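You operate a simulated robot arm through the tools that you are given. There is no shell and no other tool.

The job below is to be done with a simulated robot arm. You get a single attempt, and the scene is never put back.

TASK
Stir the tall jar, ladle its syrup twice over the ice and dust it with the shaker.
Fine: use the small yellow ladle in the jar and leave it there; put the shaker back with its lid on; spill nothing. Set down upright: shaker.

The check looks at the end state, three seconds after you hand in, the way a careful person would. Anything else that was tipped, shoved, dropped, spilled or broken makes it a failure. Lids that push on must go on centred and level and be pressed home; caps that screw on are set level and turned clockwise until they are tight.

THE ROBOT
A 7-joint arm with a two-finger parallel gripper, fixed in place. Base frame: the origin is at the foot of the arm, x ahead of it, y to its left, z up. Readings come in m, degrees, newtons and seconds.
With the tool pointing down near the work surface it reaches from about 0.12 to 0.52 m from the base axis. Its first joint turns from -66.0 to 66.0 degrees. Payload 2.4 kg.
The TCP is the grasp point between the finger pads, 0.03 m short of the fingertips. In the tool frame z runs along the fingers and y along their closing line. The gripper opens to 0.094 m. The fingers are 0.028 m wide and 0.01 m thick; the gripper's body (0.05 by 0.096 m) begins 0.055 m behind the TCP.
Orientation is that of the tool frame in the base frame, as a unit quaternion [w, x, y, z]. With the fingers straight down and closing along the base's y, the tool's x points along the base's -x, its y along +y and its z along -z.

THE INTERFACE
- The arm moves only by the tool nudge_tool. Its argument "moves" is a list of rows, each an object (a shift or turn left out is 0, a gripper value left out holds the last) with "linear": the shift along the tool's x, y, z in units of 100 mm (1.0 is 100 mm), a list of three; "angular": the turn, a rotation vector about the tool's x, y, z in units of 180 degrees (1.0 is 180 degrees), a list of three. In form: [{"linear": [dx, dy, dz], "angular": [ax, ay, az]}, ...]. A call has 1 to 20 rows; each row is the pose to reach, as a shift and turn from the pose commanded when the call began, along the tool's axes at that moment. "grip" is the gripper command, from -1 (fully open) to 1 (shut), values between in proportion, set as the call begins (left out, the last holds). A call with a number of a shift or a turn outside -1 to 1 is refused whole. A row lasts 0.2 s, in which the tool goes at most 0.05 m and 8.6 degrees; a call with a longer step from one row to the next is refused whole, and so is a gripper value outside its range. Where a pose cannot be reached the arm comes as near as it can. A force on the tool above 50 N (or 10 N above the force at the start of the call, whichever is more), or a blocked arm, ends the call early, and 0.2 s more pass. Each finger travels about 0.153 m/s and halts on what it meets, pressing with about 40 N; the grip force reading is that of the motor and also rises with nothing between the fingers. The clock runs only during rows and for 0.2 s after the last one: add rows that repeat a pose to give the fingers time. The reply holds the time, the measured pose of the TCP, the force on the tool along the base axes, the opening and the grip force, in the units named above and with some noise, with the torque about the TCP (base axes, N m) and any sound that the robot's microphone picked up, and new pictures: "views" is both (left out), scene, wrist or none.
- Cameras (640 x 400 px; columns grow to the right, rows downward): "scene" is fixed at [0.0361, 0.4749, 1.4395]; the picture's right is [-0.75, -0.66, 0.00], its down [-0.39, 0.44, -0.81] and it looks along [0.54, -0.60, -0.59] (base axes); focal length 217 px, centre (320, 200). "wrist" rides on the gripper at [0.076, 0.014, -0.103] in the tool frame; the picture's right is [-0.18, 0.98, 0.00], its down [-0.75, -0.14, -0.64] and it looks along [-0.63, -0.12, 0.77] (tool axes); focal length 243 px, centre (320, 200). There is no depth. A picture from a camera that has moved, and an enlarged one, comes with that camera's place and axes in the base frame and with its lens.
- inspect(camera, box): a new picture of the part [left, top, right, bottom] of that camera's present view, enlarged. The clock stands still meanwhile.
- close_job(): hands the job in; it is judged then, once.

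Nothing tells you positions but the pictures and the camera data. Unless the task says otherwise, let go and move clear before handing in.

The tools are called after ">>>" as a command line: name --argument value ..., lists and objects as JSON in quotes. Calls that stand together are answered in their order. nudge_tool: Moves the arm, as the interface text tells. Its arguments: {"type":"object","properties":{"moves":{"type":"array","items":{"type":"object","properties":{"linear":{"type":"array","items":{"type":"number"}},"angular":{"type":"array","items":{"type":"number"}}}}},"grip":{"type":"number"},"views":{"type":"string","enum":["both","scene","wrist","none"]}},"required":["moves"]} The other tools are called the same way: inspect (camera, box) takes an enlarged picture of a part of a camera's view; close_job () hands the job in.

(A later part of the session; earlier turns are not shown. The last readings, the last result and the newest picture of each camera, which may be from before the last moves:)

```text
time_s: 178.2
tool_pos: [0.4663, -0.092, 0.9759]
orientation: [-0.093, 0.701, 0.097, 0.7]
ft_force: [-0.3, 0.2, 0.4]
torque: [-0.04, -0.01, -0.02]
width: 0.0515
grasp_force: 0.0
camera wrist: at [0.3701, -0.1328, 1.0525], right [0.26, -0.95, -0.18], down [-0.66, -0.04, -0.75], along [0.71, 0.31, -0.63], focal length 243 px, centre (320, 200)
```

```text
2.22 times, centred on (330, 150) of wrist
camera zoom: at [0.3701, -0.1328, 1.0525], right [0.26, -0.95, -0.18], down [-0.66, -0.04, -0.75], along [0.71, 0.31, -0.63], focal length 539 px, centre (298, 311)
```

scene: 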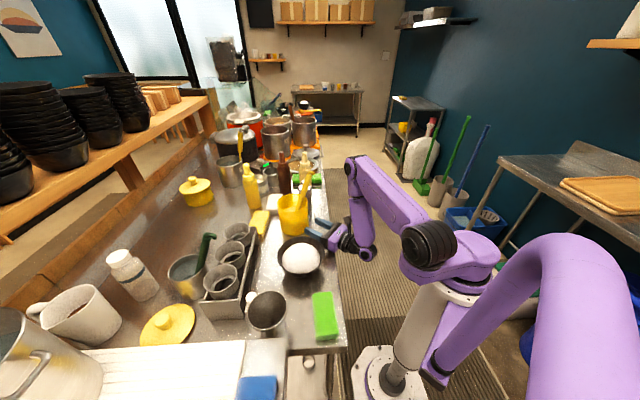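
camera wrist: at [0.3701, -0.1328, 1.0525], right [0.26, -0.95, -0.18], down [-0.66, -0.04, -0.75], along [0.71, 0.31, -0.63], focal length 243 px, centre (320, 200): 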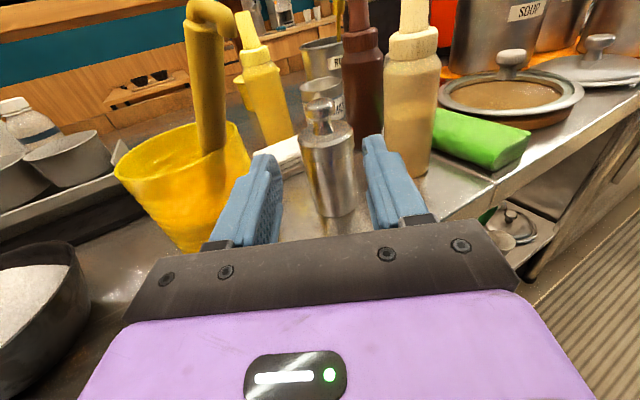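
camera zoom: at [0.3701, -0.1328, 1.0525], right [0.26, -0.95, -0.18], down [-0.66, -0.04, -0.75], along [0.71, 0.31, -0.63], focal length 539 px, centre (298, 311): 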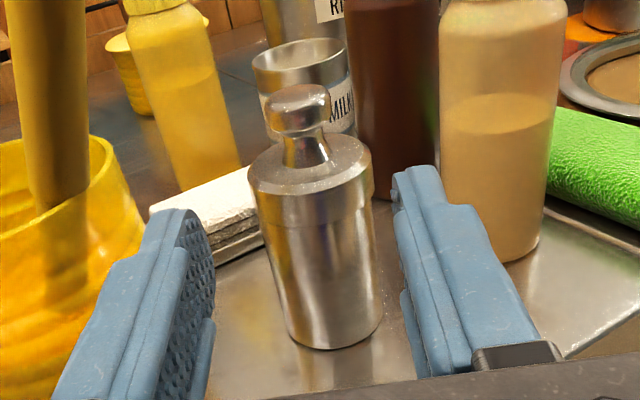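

The shaker is upright at about (0.597, -0.055) and centred ahead of the hand. I'll advance at z 0.972, with the fingers clear above the lid, opening a little wider.

>>> nudge_tool --moves '[{"linear": [-0.04, 0, 0.15]}, {"linear": [-0.04, 0, 0.35]}, {"linear": [-0.04, 0, 0.55]}, {"linear": [-0.04, 0, 0.75]}, {"linear": [-0.04, 0, 0.9]}, {"linear": [-0.04, 0, 0.9]}]' --grip -0.3 --views "both"

>>> inspect --camera "wrist" --box '[220, 60, 440, 240]'

>>> inspect --camera "scene" --box '[270, 155, 350, 225]'

```text
time_s: 179.6
tool_pos: [0.5512, -0.0699, 0.9719]
orientation: [-0.093, 0.701, 0.095, 0.701]
ft_force: [0.4, 0.4, -0.4]
torque: [0.01, -0.01, -0.01]
width: 0.0611
grasp_force: 0.0
camera wrist: at [0.456, -0.1097, 1.0492], right [0.26, -0.95, -0.18], down [-0.66, -0.04, -0.75], along [0.71, 0.31, -0.63], focal length 243 px, centre (320, 200)
```

scene: 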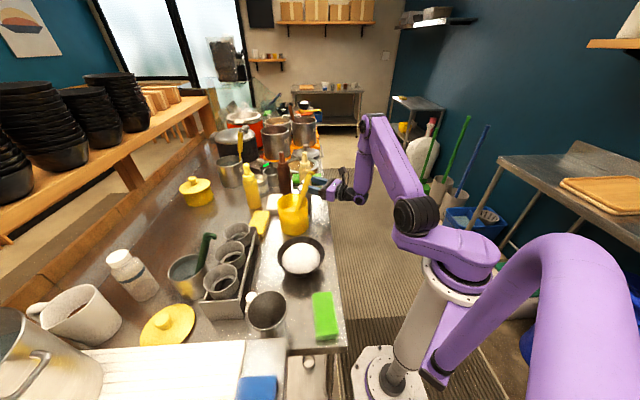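
wrist: 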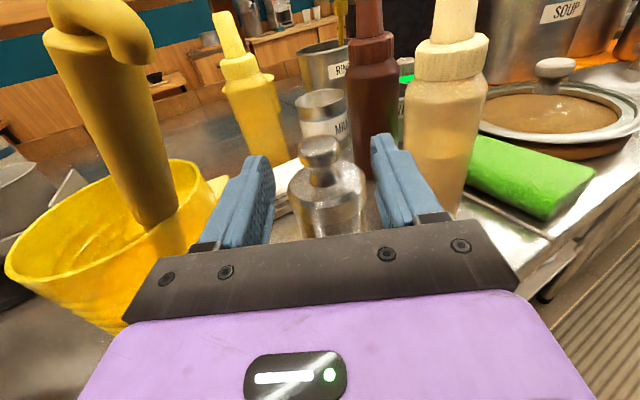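

```text
2.22 times, centred on (330, 150) of wrist
camera zoom: at [0.456, -0.1097, 1.0492], right [0.26, -0.95, -0.18], down [-0.66, -0.04, -0.75], along [0.71, 0.31, -0.63], focal length 539 px, centre (298, 311)
```

zoom: 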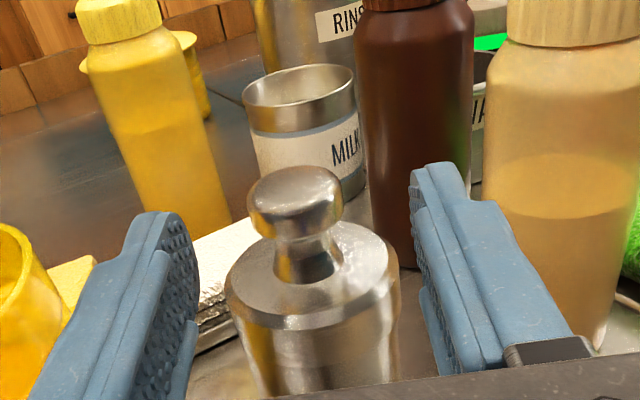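

```text
5.71 times, centred on (310, 190) of scene
camera zoom: at [0.0361, 0.4749, 1.4395], right [-0.75, -0.66, 0.0], down [-0.39, 0.44, -0.81], along [0.54, -0.6, -0.59], focal length 1239 px, centre (377, 257)
```

zoom: 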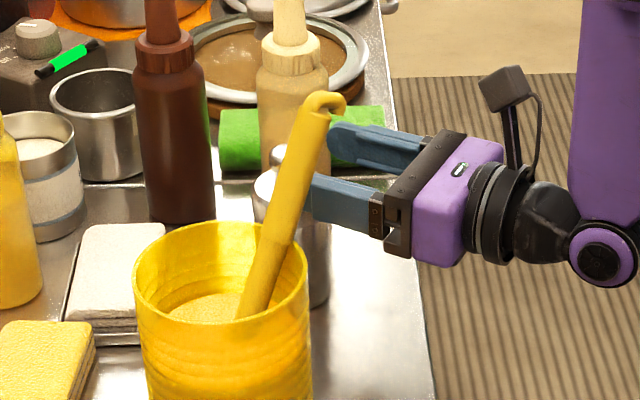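

From two views the knob's cap is now at about (0.604, -0.053, 0.966); the shaker slid about a centimetre when nudged. I'll advance the remaining 5.5 cm over the lid.

>>> nudge_tool --moves '[{"linear": [-0.02, -0.02, 0.15]}, {"linear": [-0.02, -0.02, 0.3]}, {"linear": [-0.02, -0.02, 0.43]}, {"linear": [-0.02, -0.02, 0.55]}, {"linear": [-0.02, -0.02, 0.55]}]' --views "both"

>>> inspect --camera "wrist" --box '[220, 60, 440, 240]'

>>> inspect --camera "scene" --box '[270, 155, 350, 225]'

```text
time_s: 180.8
tool_pos: [0.6054, -0.0527, 0.9702]
orientation: [-0.091, 0.701, 0.096, 0.7]
ft_force: [-0.5, 0.0, -0.2]
torque: [-0.02, -0.02, -0.03]
width: 0.061
grasp_force: 0.1
camera wrist: at [0.5086, -0.0937, 1.0465], right [0.26, -0.95, -0.18], down [-0.66, -0.04, -0.75], along [0.71, 0.31, -0.63], focal length 243 px, centre (320, 200)
```

scene: 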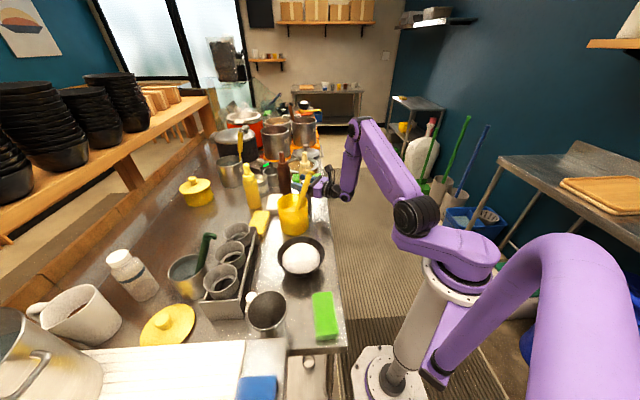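
wrist: 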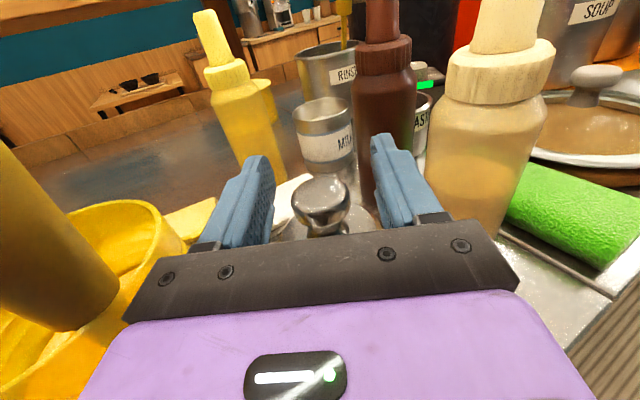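

```text
2.22 times, centred on (330, 150) of wrist
camera zoom: at [0.5086, -0.0937, 1.0465], right [0.26, -0.95, -0.18], down [-0.66, -0.04, -0.75], along [0.71, 0.31, -0.63], focal length 539 px, centre (298, 311)
```

zoom: 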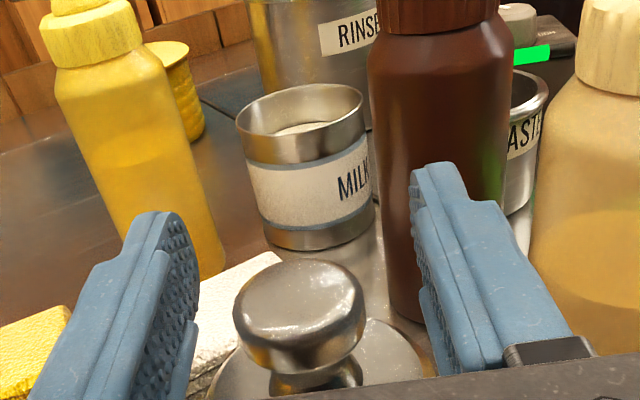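

```text
5.71 times, centred on (310, 190) of scene
camera zoom: at [0.0361, 0.4749, 1.4395], right [-0.75, -0.66, 0.0], down [-0.39, 0.44, -0.81], along [0.54, -0.6, -0.59], focal length 1239 px, centre (377, 257)
```

zoom: 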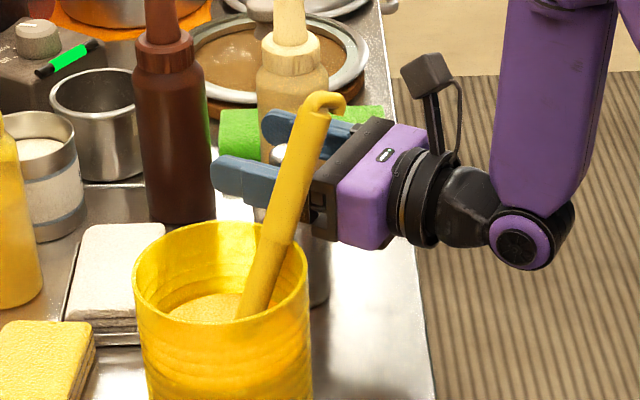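

The knob sits between the pads and the shaker is still upright. Closing on the knob.

>>> nudge_tool --moves '[{"linear": [0, 0, 0]}, {"linear": [0, 0, 0]}, {"linear": [0, 0, 0]}, {"linear": [0, 0, 0]}]' --grip 1 --views "wrist"

>>> inspect --camera "wrist" --box '[220, 60, 440, 240]'

```text
time_s: 181.8
tool_pos: [0.605, -0.0542, 0.9701]
orientation: [-0.092, 0.701, 0.095, 0.701]
ft_force: [-0.8, -0.6, 0.8]
torque: [0.02, 0.05, 0.02]
width: 0.0265
grasp_force: 39.7
heard: snap
camera wrist: at [0.5084, -0.0938, 1.0465], right [0.26, -0.95, -0.18], down [-0.66, -0.04, -0.75], along [0.71, 0.31, -0.63], focal length 243 px, centre (320, 200)
```

wrist: 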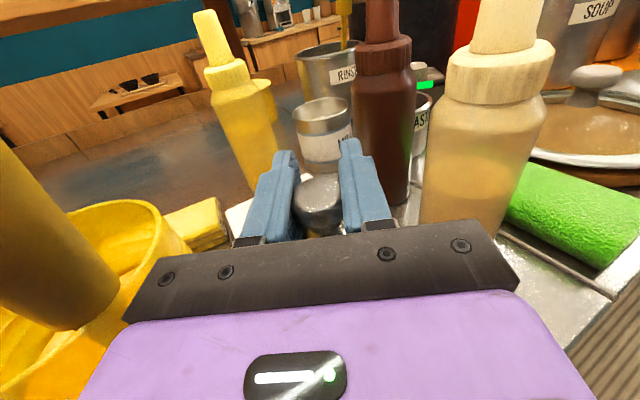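

```text
2.22 times, centred on (330, 150) of wrist
camera zoom: at [0.5084, -0.0938, 1.0465], right [0.26, -0.95, -0.18], down [-0.66, -0.04, -0.75], along [0.71, 0.31, -0.63], focal length 539 px, centre (298, 311)
```

zoom: 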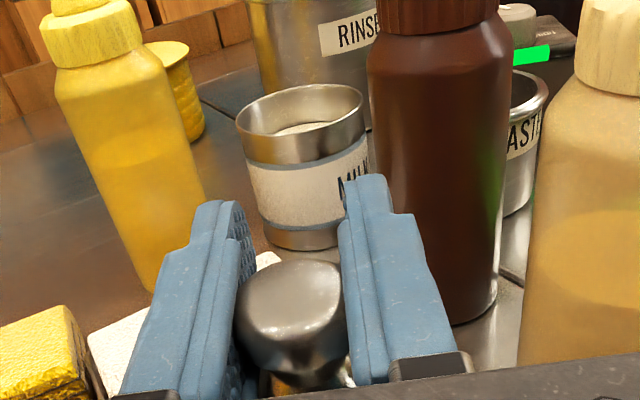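

I heard a snap as the fingers closed, probably the lid coming free. I'll lift straight up gently and see whether only the lid rises.

>>> nudge_tool --moves '[{"linear": [0.05, 0, 0]}, {"linear": [0.1, 0, 0]}, {"linear": [0.15, 0, 0]}, {"linear": [0.2, 0, 0]}, {"linear": [0.25, 0, 0]}, {"linear": [0.3, 0, 0]}]' --views "both"

>>> inspect --camera "scene" --box '[270, 155, 350, 225]'

>>> inspect --camera "wrist" --box '[220, 60, 440, 240]'

```text
time_s: 183.2
tool_pos: [0.6042, -0.053, 0.9993]
orientation: [-0.092, 0.701, 0.096, 0.7]
ft_force: [1.1, 0.4, -0.1]
torque: [-0.02, 0.02, 0.01]
width: 0.0266
grasp_force: 39.8
camera wrist: at [0.5086, -0.0931, 1.0768], right [0.26, -0.95, -0.18], down [-0.66, -0.04, -0.75], along [0.71, 0.31, -0.63], focal length 243 px, centre (320, 200)
```

scene: 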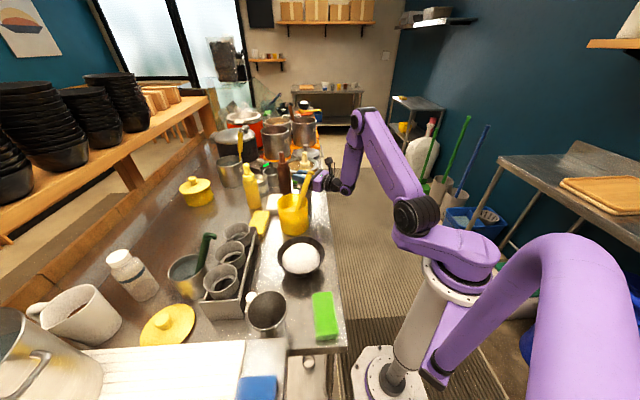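
wrist: 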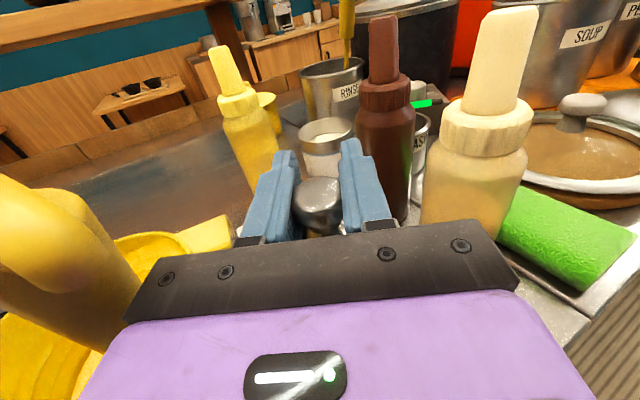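

```text
5.71 times, centred on (310, 190) of scene
camera zoom: at [0.0361, 0.4749, 1.4395], right [-0.75, -0.66, 0.0], down [-0.39, 0.44, -0.81], along [0.54, -0.6, -0.59], focal length 1239 px, centre (377, 257)
```

zoom: 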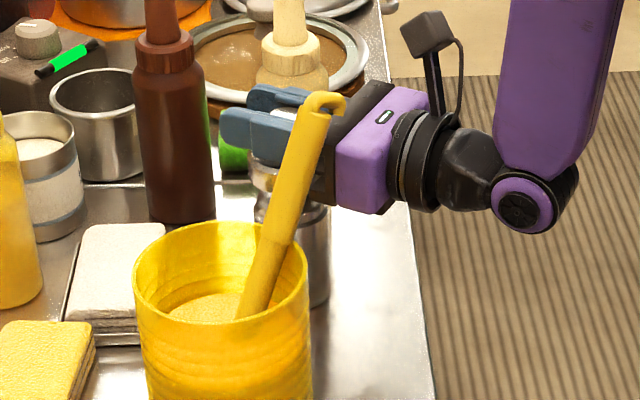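

```text
2.22 times, centred on (330, 150) of wrist
camera zoom: at [0.5086, -0.0931, 1.0768], right [0.26, -0.95, -0.18], down [-0.66, -0.04, -0.75], along [0.71, 0.31, -0.63], focal length 539 px, centre (298, 311)
```

zoom: 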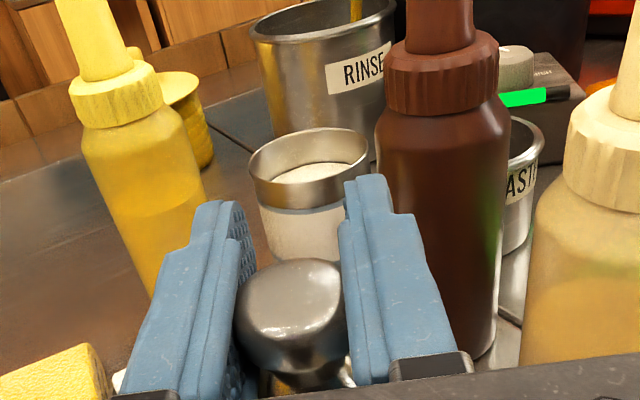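

Only the lid came up; the body stands below. I'll lift further and look at the open shaker.

>>> nudge_tool --moves '[{"linear": [0.1, 0, 0]}, {"linear": [0.2, 0, 0]}, {"linear": [0.3, 0, 0]}, {"linear": [0.4, 0, 0]}, {"linear": [0.5, 0, 0]}]' --views "both"

>>> inspect --camera "scene" --box '[270, 150, 330, 210]'

```text
time_s: 184.4
tool_pos: [0.6046, -0.0528, 1.0507]
orientation: [-0.093, 0.701, 0.096, 0.7]
ft_force: [-0.1, -1.0, -0.5]
torque: [0.0, 0.05, -0.03]
width: 0.0267
grasp_force: 40.3
camera wrist: at [0.5087, -0.0929, 1.1273], right [0.26, -0.95, -0.18], down [-0.66, -0.04, -0.75], along [0.71, 0.31, -0.63], focal length 243 px, centre (320, 200)
```

scene: 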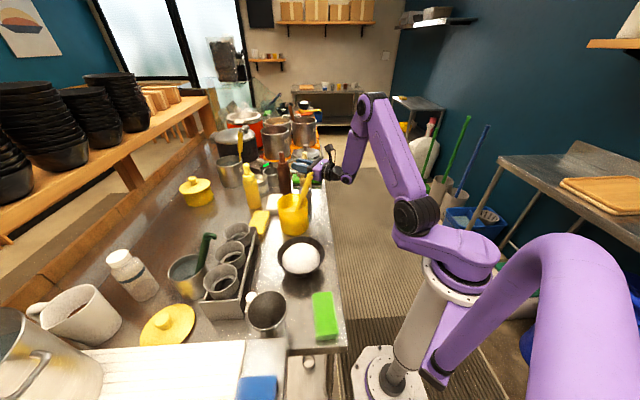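
wrist: 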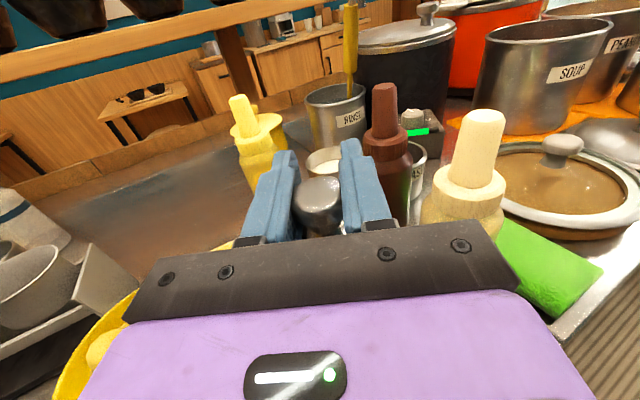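

```text
6.67 times, centred on (300, 180) of scene
camera zoom: at [0.0361, 0.4749, 1.4395], right [-0.75, -0.66, 0.0], down [-0.39, 0.44, -0.81], along [0.54, -0.6, -0.59], focal length 1446 px, centre (453, 333)
```

zoom: 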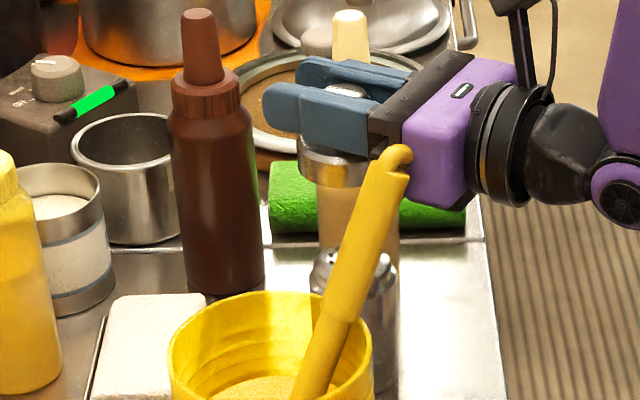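

The body's top is a perforated dome, so this is the shaker and the lid is its cap. I'll raise the lid well above the ladle before moving sideways.

>>> nudge_tool --moves '[{"linear": [0.15, 0.02, 0]}, {"linear": [0.3, 0.04, 0]}, {"linear": [0.5, 0.05, 0]}, {"linear": [0.7, 0.05, 0]}, {"linear": [0.85, 0.05, 0]}]' --views "both"

>>> inspect --camera "scene" --box '[266, 130, 336, 220]'

```text
time_s: 185.6
tool_pos: [0.606, -0.0569, 1.1348]
orientation: [-0.092, 0.701, 0.096, 0.7]
ft_force: [0.3, 0.6, 0.3]
torque: [0.02, 0.0, -0.01]
width: 0.0262
grasp_force: 40.0
camera wrist: at [0.5105, -0.0975, 1.2118], right [0.26, -0.95, -0.18], down [-0.66, -0.04, -0.75], along [0.71, 0.31, -0.63], focal length 243 px, centre (320, 200)
```

scene: 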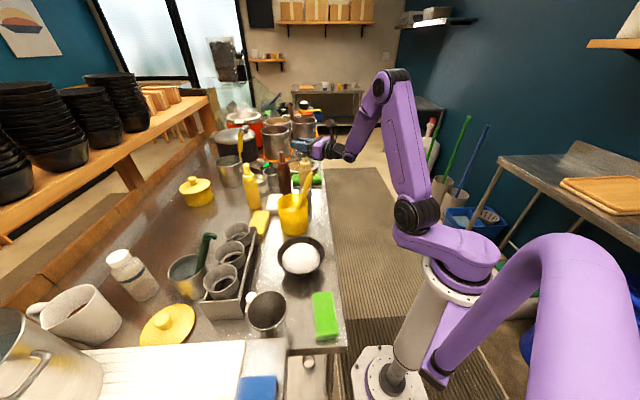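
wrist: 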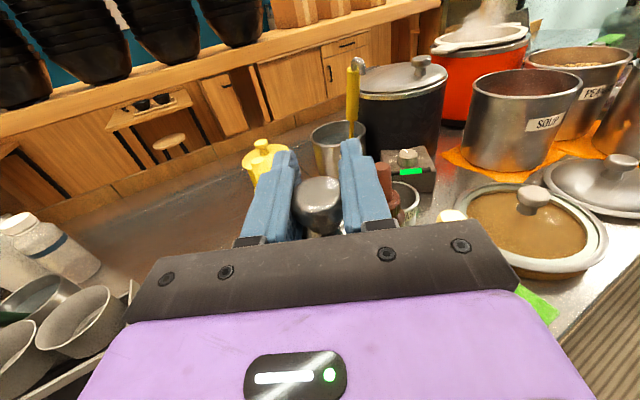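

```text
4.44 times, centred on (301, 175) of scene
camera zoom: at [0.0361, 0.4749, 1.4395], right [-0.75, -0.66, 0.0], down [-0.39, 0.44, -0.81], along [0.54, -0.6, -0.59], focal length 964 px, centre (404, 311)
```

zoom: 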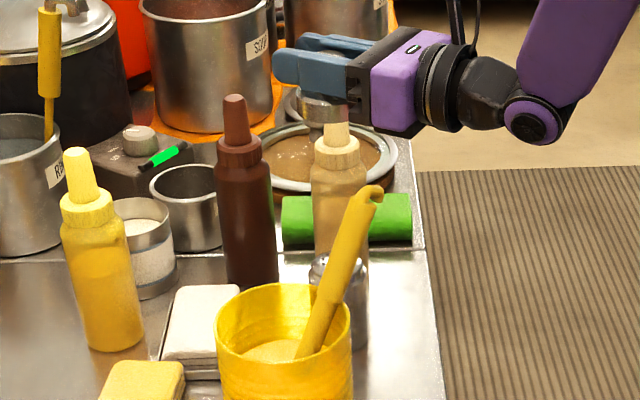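

Clear of everything. Carrying the lid across, high, to the free spot in front of the jar.

>>> nudge_tool --moves '[{"linear": [0, -0.24, -0.24], "angular": [-0.01, 0, 0]}, {"linear": [0, -0.48, -0.48], "angular": [-0.02, 0, 0]}, {"linear": [0, -0.73, -0.71], "angular": [-0.0294, 0, 0]}, {"linear": [0, -0.73, -0.71], "angular": [-0.0294, 0, 0]}]' --views "none"

>>> nudge_tool --moves '[{"linear": [0, -0.22, -0.26], "angular": [-0.01, 0, 0]}, {"linear": [0, -0.44, -0.52], "angular": [-0.02, 0, 0]}, {"linear": [0, -0.66, -0.775], "angular": [-0.0294, 0, 0]}, {"linear": [0, -0.66, -0.775], "angular": [-0.0294, 0, 0]}]' --views "both"

```text
time_s: 186.6
tool_pos: [0.5178, -0.0055, 1.1342]
orientation: [-0.06, 0.705, 0.062, 0.704]
ft_force: [-0.2, 0.6, -0.4]
torque: [0.0, -0.02, -0.01]
width: 0.0265
grasp_force: 40.1
```

```text
time_s: 187.6
tool_pos: [0.4437, 0.0386, 1.136]
orientation: [-0.026, 0.707, 0.03, 0.706]
ft_force: [0.0, 0.5, -0.2]
torque: [0.01, 0.0, -0.01]
width: 0.0266
grasp_force: 39.5
out of reach, approached as far as the arm can: row 3, 4
camera wrist: at [0.3427, 0.0161, 1.2126], right [0.08, -0.98, -0.18], down [-0.65, 0.09, -0.75], along [0.75, 0.18, -0.63], focal length 243 px, centre (320, 200)
```

scene: 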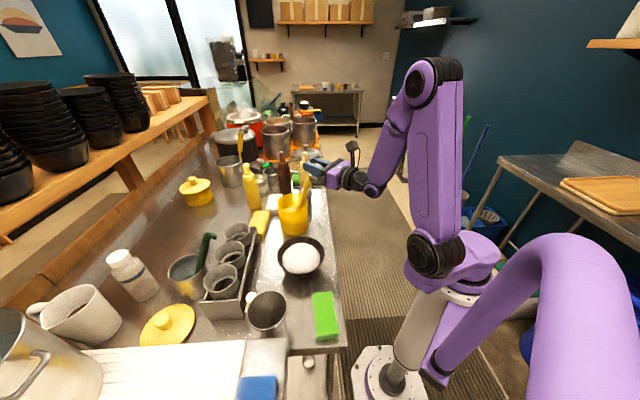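
wrist: 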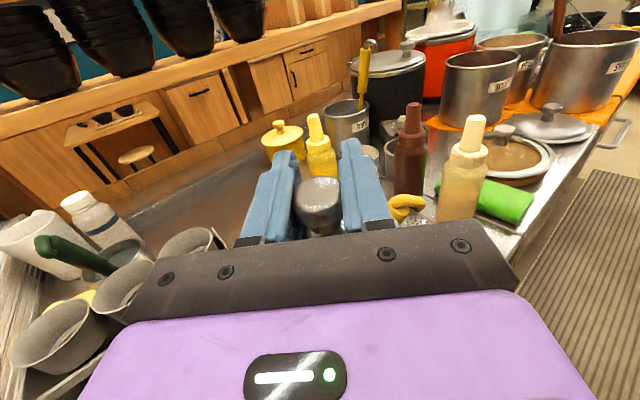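

Nearly there. I'll lower while easing to (0.43, 0.045), away from the jar.

>>> nudge_tool --moves '[{"linear": [-0.15, -0.03, -0.04]}, {"linear": [-0.35, -0.06, -0.1]}, {"linear": [-0.6, -0.075, -0.132]}, {"linear": [-0.85, -0.075, -0.132]}, {"linear": [-1.0, -0.075, -0.132]}]' --views "none"

>>> nudge_tool --moves '[{"linear": [-0.25, 0, 0]}, {"linear": [-0.5, 0, 0]}, {"linear": [-0.75, 0, 0]}, {"linear": [-0.95, 0, 0]}, {"linear": [-0.95, 0, 0]}]' --views "both"

>>> inspect --camera "scene" --box '[266, 180, 366, 270]'

```text
time_s: 188.8
tool_pos: [0.4306, 0.0435, 1.0355]
orientation: [-0.026, 0.707, 0.03, 0.707]
ft_force: [0.3, -0.3, 0.2]
torque: [-0.01, -0.01, 0.03]
width: 0.0266
grasp_force: 40.6
out of reach, approached as far as the arm can: row 1, 2, 3, 4
```

```text
time_s: 190.0
tool_pos: [0.4307, 0.0448, 0.9403]
orientation: [-0.026, 0.706, 0.03, 0.707]
ft_force: [-0.1, 0.9, 0.7]
torque: [0.0, 0.01, 0.02]
width: 0.0266
grasp_force: 40.1
camera wrist: at [0.3293, 0.0215, 1.0175], right [0.08, -0.98, -0.18], down [-0.65, 0.08, -0.75], along [0.75, 0.18, -0.63], focal length 243 px, centre (320, 200)
```

scene: 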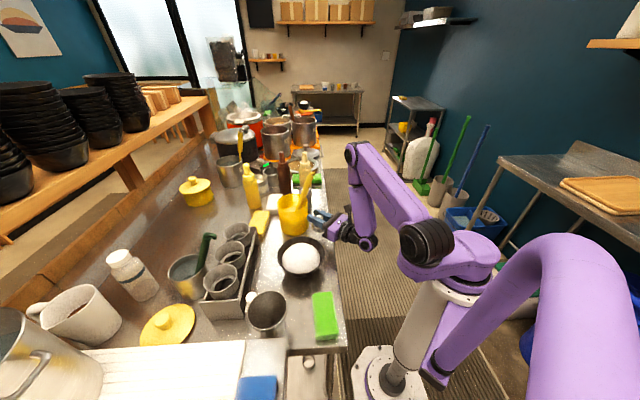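
wrist: 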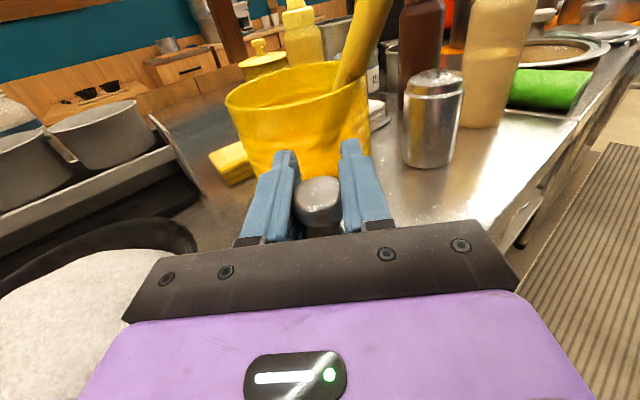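

```text
4.44 times, centred on (316, 225) of scene
camera zoom: at [0.0361, 0.4749, 1.4395], right [-0.75, -0.66, 0.0], down [-0.39, 0.44, -0.81], along [0.54, -0.6, -0.59], focal length 964 px, centre (338, 89)
```

zoom: 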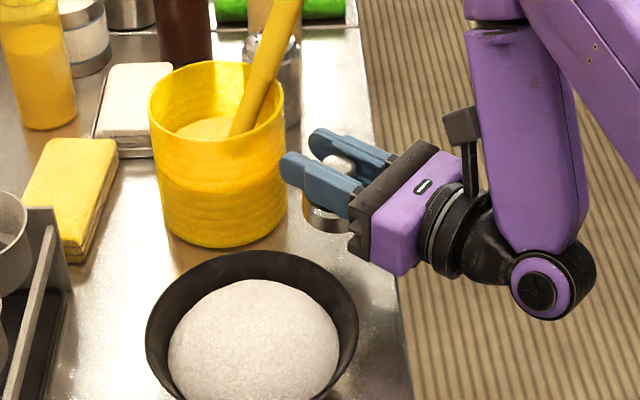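

The lid is above its spot with good clearance. Lowering in small steps until it touches the table.

>>> nudge_tool --moves '[{"linear": [-0.12, 0, 0]}, {"linear": [-0.24, 0, 0]}, {"linear": [-0.35, 0, 0]}, {"linear": [-0.35, 0, 0]}]' --views "none"

>>> nudge_tool --moves '[{"linear": [-0.03, 0, 0]}, {"linear": [-0.06, 0, 0]}, {"linear": [-0.06, 0, 0]}]' --views "wrist"

>>> inspect --camera "scene" --box '[286, 200, 346, 250]'

```text
time_s: 191.0
tool_pos: [0.4312, 0.0438, 0.9062]
orientation: [-0.027, 0.707, 0.031, 0.706]
ft_force: [0.8, 0.5, 0.4]
torque: [0.0, -0.02, 0.0]
width: 0.0267
grasp_force: 40.0
```

```text
time_s: 191.8
tool_pos: [0.4309, 0.0438, 0.9001]
orientation: [-0.027, 0.707, 0.031, 0.706]
ft_force: [0.2, 0.3, -0.4]
torque: [0.02, 0.0, 0.0]
width: 0.0267
grasp_force: 40.4
camera wrist: at [0.3293, 0.021, 0.9765], right [0.08, -0.98, -0.18], down [-0.65, 0.08, -0.75], along [0.75, 0.18, -0.63], focal length 243 px, centre (320, 200)
```

wrist: 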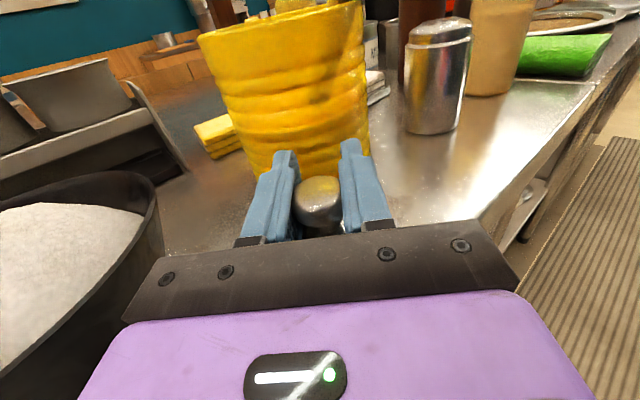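

```text
8.00 times, centred on (316, 225) of scene
camera zoom: at [0.0361, 0.4749, 1.4395], right [-0.75, -0.66, 0.0], down [-0.39, 0.44, -0.81], along [0.54, -0.6, -0.59], focal length 1735 px, centre (352, 0)
```

zoom: 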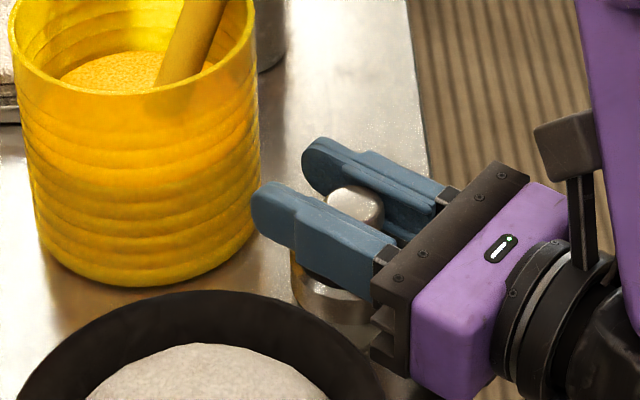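

>>> nudge_tool --moves '[{"linear": [-0.02, 0, 0]}, {"linear": [-0.04, 0, 0]}, {"linear": [-0.04, 0, 0]}]' --views "none"

```text
time_s: 192.6
tool_pos: [0.4303, 0.0446, 0.896]
orientation: [-0.027, 0.706, 0.031, 0.707]
ft_force: [-0.8, 0.3, 6.8]
torque: [0.05, 0.66, -0.03]
width: 0.0265
grasp_force: 39.9
```

The touch at z 0.896 comes from a part of the hand behind the fingers, not the lid. I'll raise slightly, pitch the hand down 5° to free its rear, and continue lowering.

>>> nudge_tool --moves '[{"linear": [0.03, 0, 0]}, {"linear": [0.04, 0, 0], "angular": [0, -0.014, 0]}, {"linear": [0.04, 0, 0], "angular": [0, -0.028, 0]}, {"linear": [0.02, 0, 0], "angular": [0, -0.028, 0]}]' --views "none"

>>> nudge_tool --moves '[{"linear": [-0.02, 0, 0]}, {"linear": [-0.03, 0, 0]}, {"linear": [-0.03, 0, 0]}]' --views "none"

```text
time_s: 193.6
tool_pos: [0.4308, 0.0435, 0.8973]
orientation: [-0.025, 0.737, 0.031, 0.675]
ft_force: [0.7, 0.4, -0.5]
torque: [-0.02, -0.02, 0.02]
width: 0.0265
grasp_force: 39.9
```

```text
time_s: 194.4
tool_pos: [0.4306, 0.043, 0.8937]
orientation: [-0.026, 0.737, 0.032, 0.674]
ft_force: [1.4, 0.3, -0.4]
torque: [0.01, -0.02, -0.01]
width: 0.0267
grasp_force: 40.1
```

>>> nudge_tool --moves '[{"linear": [-0.02, 0, 0]}, {"linear": [-0.02, 0, 0]}]' --views "none"

```text
time_s: 195.0
tool_pos: [0.4307, 0.043, 0.8932]
orientation: [-0.025, 0.737, 0.031, 0.674]
ft_force: [0.1, 0.0, -0.4]
torque: [0.02, -0.03, 0.02]
width: 0.0265
grasp_force: 39.9
```

>>> nudge_tool --moves '[{"linear": [-0.02, 0, 0]}, {"linear": [-0.02, 0, 0]}]' --views "none"

>>> inspect --camera "scene" --box '[286, 200, 346, 250]'

```text
time_s: 195.6
tool_pos: [0.4311, 0.0434, 0.8922]
orientation: [-0.025, 0.736, 0.031, 0.676]
ft_force: [-0.6, -1.1, 9.4]
torque: [0.07, -0.12, -0.01]
width: 0.0267
grasp_force: 39.5
```

```text
8.00 times, centred on (316, 225) of scene
camera zoom: at [0.036, 0.4749, 1.4395], right [-0.75, -0.66, 0.0], down [-0.39, 0.44, -0.81], along [0.54, -0.6, -0.59], focal length 1735 px, centre (352, 0)
```

zoom: 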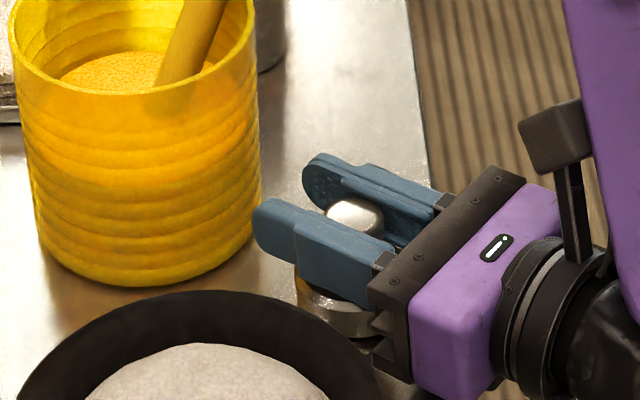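

The lid is now touching the table at its front edge. Releasing it.

>>> nudge_tool --moves '[{"linear": [0, 0, 0]}, {"linear": [0, 0, 0]}, {"linear": [0, 0, 0]}]' --grip 0.0 --views "both"

>>> inspect --camera "wrist" --box '[220, 60, 440, 240]'

>>> inspect --camera "scene" --box '[286, 200, 346, 250]'

```text
time_s: 196.4
tool_pos: [0.4303, 0.0441, 0.8908]
orientation: [-0.026, 0.737, 0.032, 0.674]
ft_force: [-0.6, 0.0, -0.3]
torque: [0.01, -0.04, -0.02]
width: 0.0469
grasp_force: 0.1
camera wrist: at [0.3354, 0.0221, 0.9764], right [0.06, -0.98, -0.18], down [-0.72, 0.08, -0.69], along [0.7, 0.17, -0.7], focal length 243 px, centre (320, 200)
```

scene: 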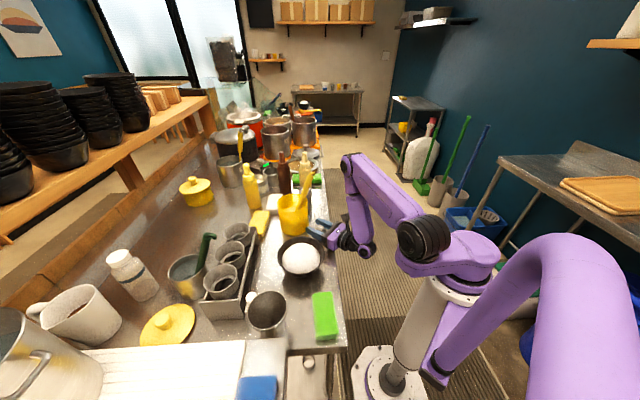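
wrist: 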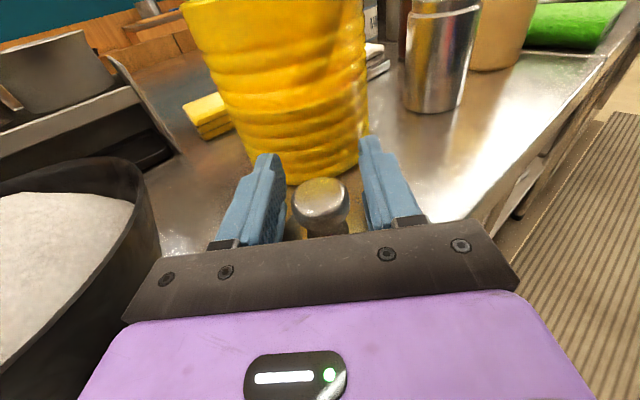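

```text
2.22 times, centred on (330, 150) of wrist
camera zoom: at [0.3354, 0.0221, 0.9764], right [0.06, -0.98, -0.18], down [-0.72, 0.08, -0.69], along [0.7, 0.17, -0.7], focal length 539 px, centre (298, 311)
```

zoom: 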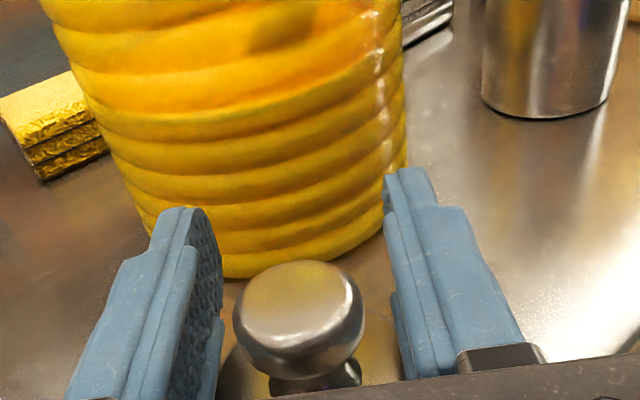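

```text
8.00 times, centred on (316, 225) of scene
camera zoom: at [0.0361, 0.4749, 1.4395], right [-0.75, -0.66, 0.0], down [-0.39, 0.44, -0.81], along [0.54, -0.6, -0.59], focal length 1735 px, centre (352, 0)
```

zoom: 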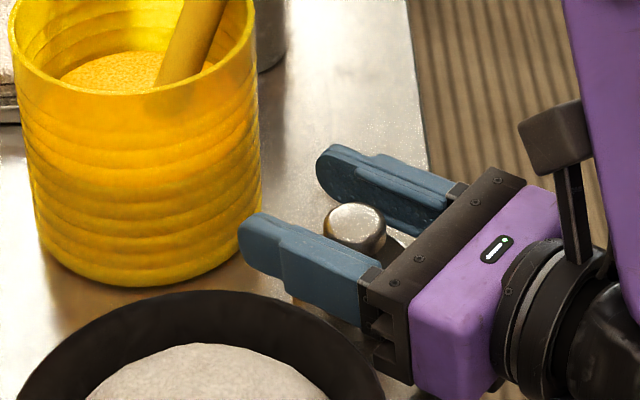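

The lid stands on the table. I'll lift the hand straight up off it and look back at the lid.

>>> nudge_tool --moves '[{"linear": [0.2, 0, -0.02]}, {"linear": [0.45, 0, -0.04]}, {"linear": [0.7, 0, -0.06]}, {"linear": [0.98, 0, -0.09]}]' --views "both"

>>> inspect --camera "scene" --box '[256, 180, 356, 270]'

>>> inspect --camera "wrist" --box '[220, 60, 520, 240]'

```text
time_s: 197.4
tool_pos: [0.4296, 0.0433, 0.99]
orientation: [-0.026, 0.737, 0.032, 0.675]
ft_force: [0.5, 0.0, 0.0]
torque: [0.0, 0.0, 0.01]
width: 0.047
grasp_force: 0.1
camera wrist: at [0.3349, 0.0226, 1.0746], right [0.06, -0.98, -0.18], down [-0.72, 0.08, -0.69], along [0.7, 0.17, -0.7], focal length 243 px, centre (320, 200)
```

scene: 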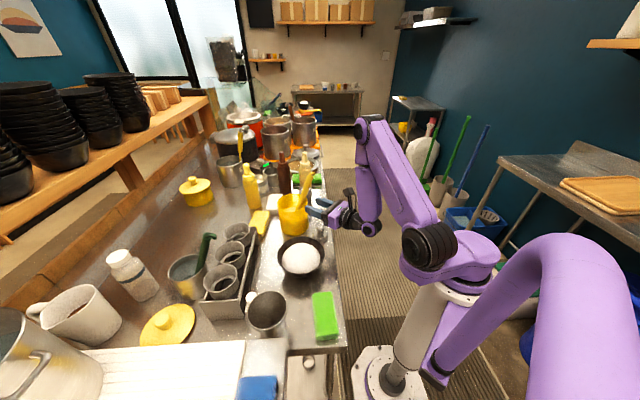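
wrist: 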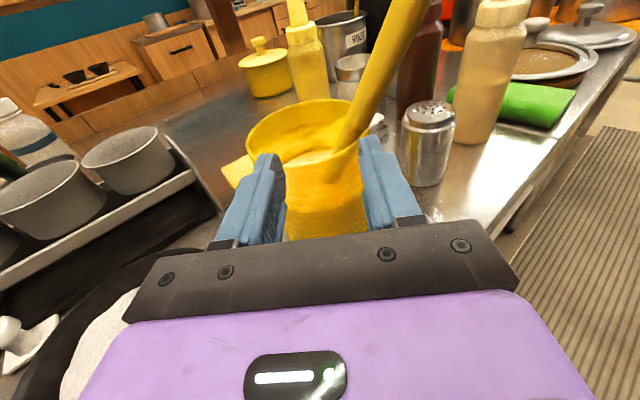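

```text
4.44 times, centred on (306, 225) of scene
camera zoom: at [0.0362, 0.4749, 1.4395], right [-0.75, -0.66, 0.0], down [-0.39, 0.44, -0.81], along [0.54, -0.6, -0.59], focal length 964 px, centre (382, 89)
```

zoom: 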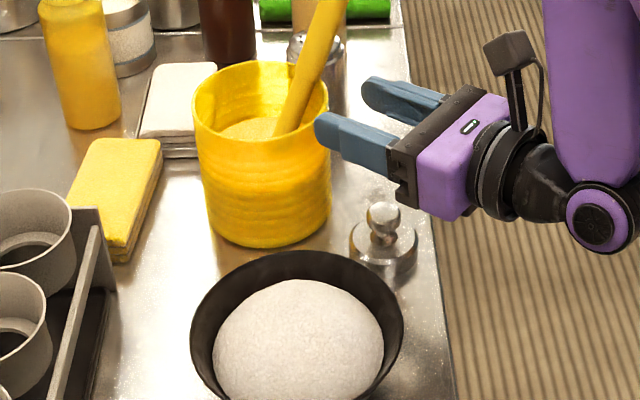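

```text
2.13 times, centred on (370, 150) of wrist
camera zoom: at [0.3349, 0.0226, 1.0746], right [0.06, -0.98, -0.18], down [-0.72, 0.08, -0.69], along [0.7, 0.17, -0.7], focal length 518 px, centre (213, 307)
```

zoom: 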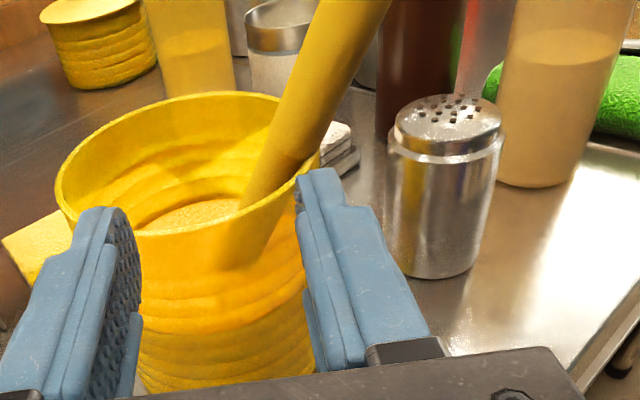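

The lid stands upright on the table, and the shaker's perforated top is plain to see; its body is about 57 mm across at (0.598, -0.056). I'll go back to the right side, level, with the fingers fully open for the body.

>>> nudge_tool --moves '[{"linear": [0.0, 0.22, 0.03], "angular": [0.01, 0.01, 0]}, {"linear": [0.0, 0.45, 0.06], "angular": [0.02, 0.02, 0]}, {"linear": [0.0, 0.68, 0.1], "angular": [0.03, 0.028, 0]}, {"linear": [0.0, 0.68, 0.1], "angular": [0.03, 0.028, 0]}]' --grip -1 --views "none"

>>> nudge_tool --moves '[{"linear": [0.0, 0.22, 0.05], "angular": [0.01, 0, 0]}, {"linear": [0.0, 0.45, 0.1], "angular": [0.02, 0, 0]}, {"linear": [0.0, 0.7, 0.17], "angular": [0.03, 0, 0]}, {"linear": [0.0, 0.7, 0.17], "angular": [0.03, 0, 0]}]' --views "wrist"

```text
time_s: 198.4
tool_pos: [0.4463, -0.0248, 0.9887]
orientation: [-0.062, 0.705, 0.063, 0.704]
ft_force: [-1.2, -0.2, -0.6]
torque: [0.03, 0.04, 0.0]
width: 0.0939
grasp_force: 0.1
```

```text
time_s: 199.4
tool_pos: [0.4744, -0.0889, 0.9883]
orientation: [-0.096, 0.701, 0.096, 0.7]
ft_force: [-0.8, -0.4, 0.6]
torque: [0.0, -0.01, 0.01]
width: 0.094
grasp_force: 0.0
camera wrist: at [0.3788, -0.1305, 1.0651], right [0.26, -0.95, -0.18], down [-0.66, -0.04, -0.75], along [0.71, 0.32, -0.63], focal length 243 px, centre (320, 200)
```

wrist: 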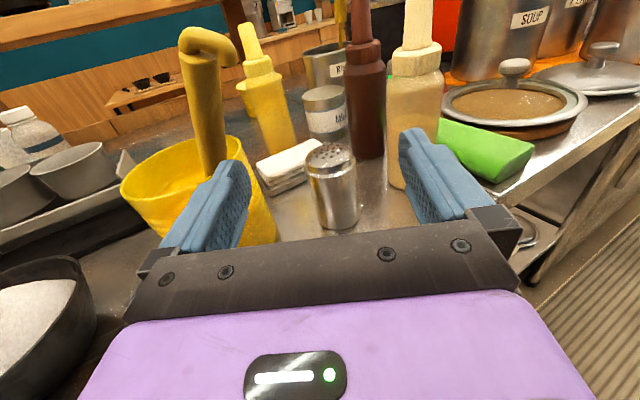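

>>> inspect --camera "wrist" --box '[270, 120, 400, 240]'

```text
3.33 times, centred on (335, 180) of wrist
camera zoom: at [0.3788, -0.1305, 1.0651], right [0.26, -0.95, -0.18], down [-0.66, -0.04, -0.75], along [0.71, 0.32, -0.63], focal length 809 px, centre (270, 267)
```

zoom: 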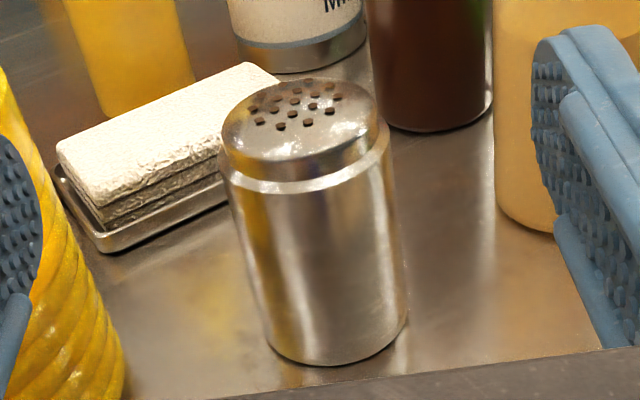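

The shaker body is centred ahead at (0.599, -0.053), shoulder at z 0.925. I'll lower to z 0.902 here off the table edge, then advance around the body.

>>> nudge_tool --moves '[{"linear": [-0.3, 0, 0]}, {"linear": [-0.6, 0, 0]}, {"linear": [-0.86, 0, 0]}, {"linear": [-0.86, -0.01, 0.2]}, {"linear": [-0.86, -0.01, 0.4]}, {"linear": [-0.86, -0.01, 0.55]}, {"linear": [-0.86, -0.01, 0.55]}]' --views "both"

>>> inspect --camera "wrist" --box '[220, 60, 440, 240]'

```text
time_s: 201.0
tool_pos: [0.527, -0.0734, 0.9034]
orientation: [-0.094, 0.701, 0.095, 0.701]
ft_force: [-0.1, 0.5, -1.6]
torque: [-0.01, -0.03, 0.03]
width: 0.0938
grasp_force: 0.1
camera wrist: at [0.4315, -0.1144, 0.9797], right [0.26, -0.95, -0.18], down [-0.66, -0.04, -0.75], along [0.71, 0.32, -0.63], focal length 243 px, centre (320, 200)
```

scene: 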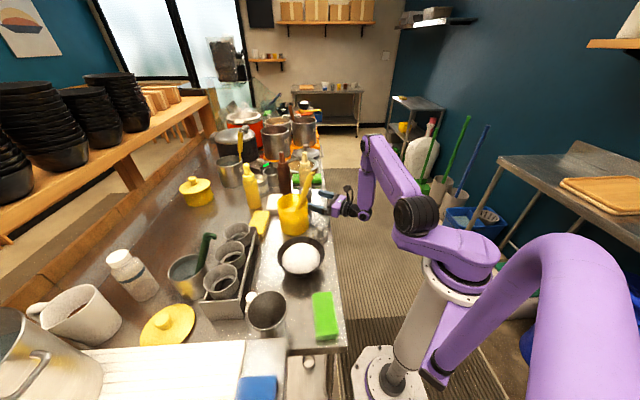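
wrist: 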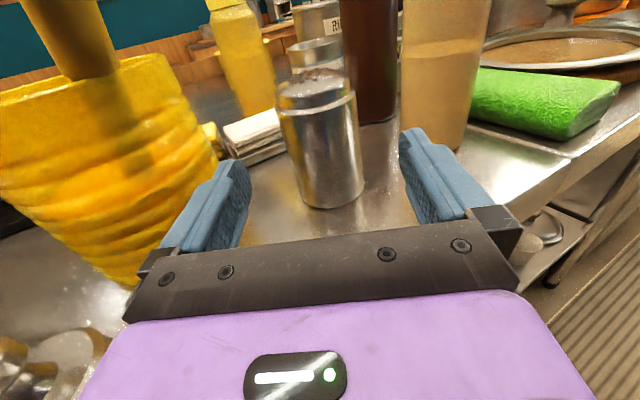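

```text
2.22 times, centred on (330, 150) of wrist
camera zoom: at [0.4315, -0.1144, 0.9797], right [0.26, -0.95, -0.18], down [-0.66, -0.04, -0.75], along [0.71, 0.32, -0.63], focal length 539 px, centre (298, 311)
```

zoom: 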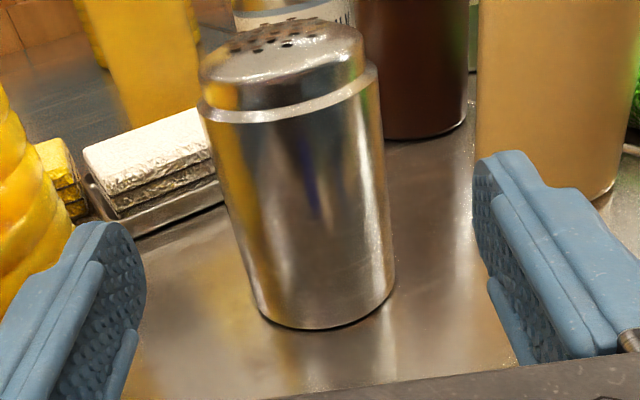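

Lined up. Advancing the last 7 cm so the pads straddle the body.

>>> nudge_tool --moves '[{"linear": [0, 0, 0.15]}, {"linear": [0, 0, 0.3]}, {"linear": [0, 0, 0.45]}, {"linear": [0, 0, 0.6]}, {"linear": [0, 0, 0.7]}, {"linear": [0, 0, 0.7]}]' --views "both"

>>> inspect --camera "wrist" --box '[220, 60, 440, 240]'

>>> inspect --camera "scene" --box '[270, 155, 350, 225]'

```text
time_s: 202.4
tool_pos: [0.5957, -0.0551, 0.9031]
orientation: [-0.095, 0.701, 0.096, 0.7]
ft_force: [0.2, -0.3, 0.2]
torque: [0.0, 0.0, 0.03]
width: 0.094
grasp_force: 0.0
camera wrist: at [0.4995, -0.0952, 0.9797], right [0.26, -0.95, -0.18], down [-0.66, -0.04, -0.75], along [0.71, 0.32, -0.63], focal length 243 px, centre (320, 200)
```

scene: 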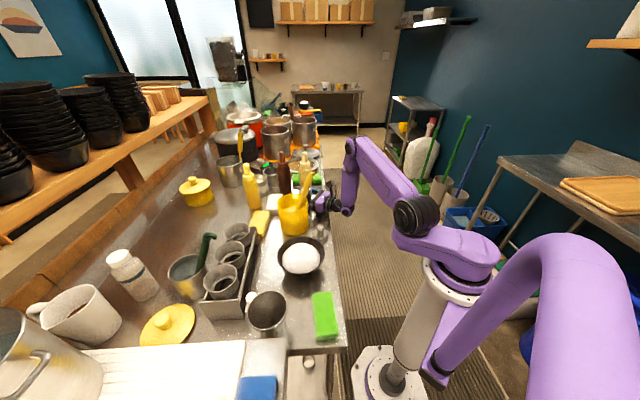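
wrist: 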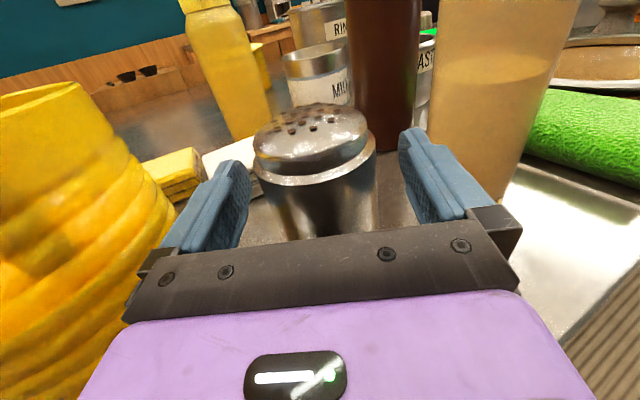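

```text
2.22 times, centred on (330, 150) of wrist
camera zoom: at [0.4995, -0.0952, 0.9797], right [0.26, -0.95, -0.18], down [-0.66, -0.04, -0.75], along [0.71, 0.32, -0.63], focal length 539 px, centre (298, 311)
```

zoom: 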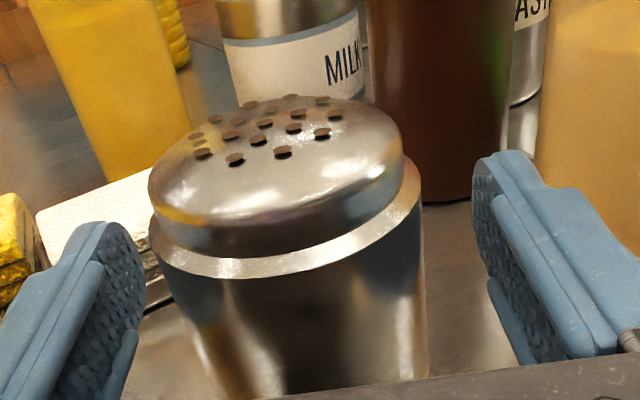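

```text
5.71 times, centred on (310, 190) of scene
camera zoom: at [0.0361, 0.4749, 1.4395], right [-0.75, -0.66, 0.0], down [-0.39, 0.44, -0.81], along [0.54, -0.6, -0.59], focal length 1239 px, centre (377, 257)
```

zoom: 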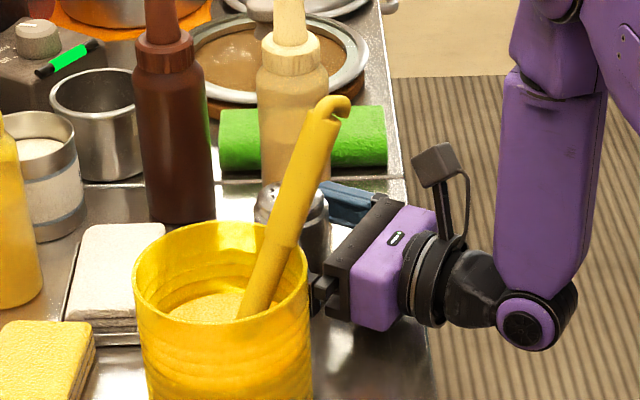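

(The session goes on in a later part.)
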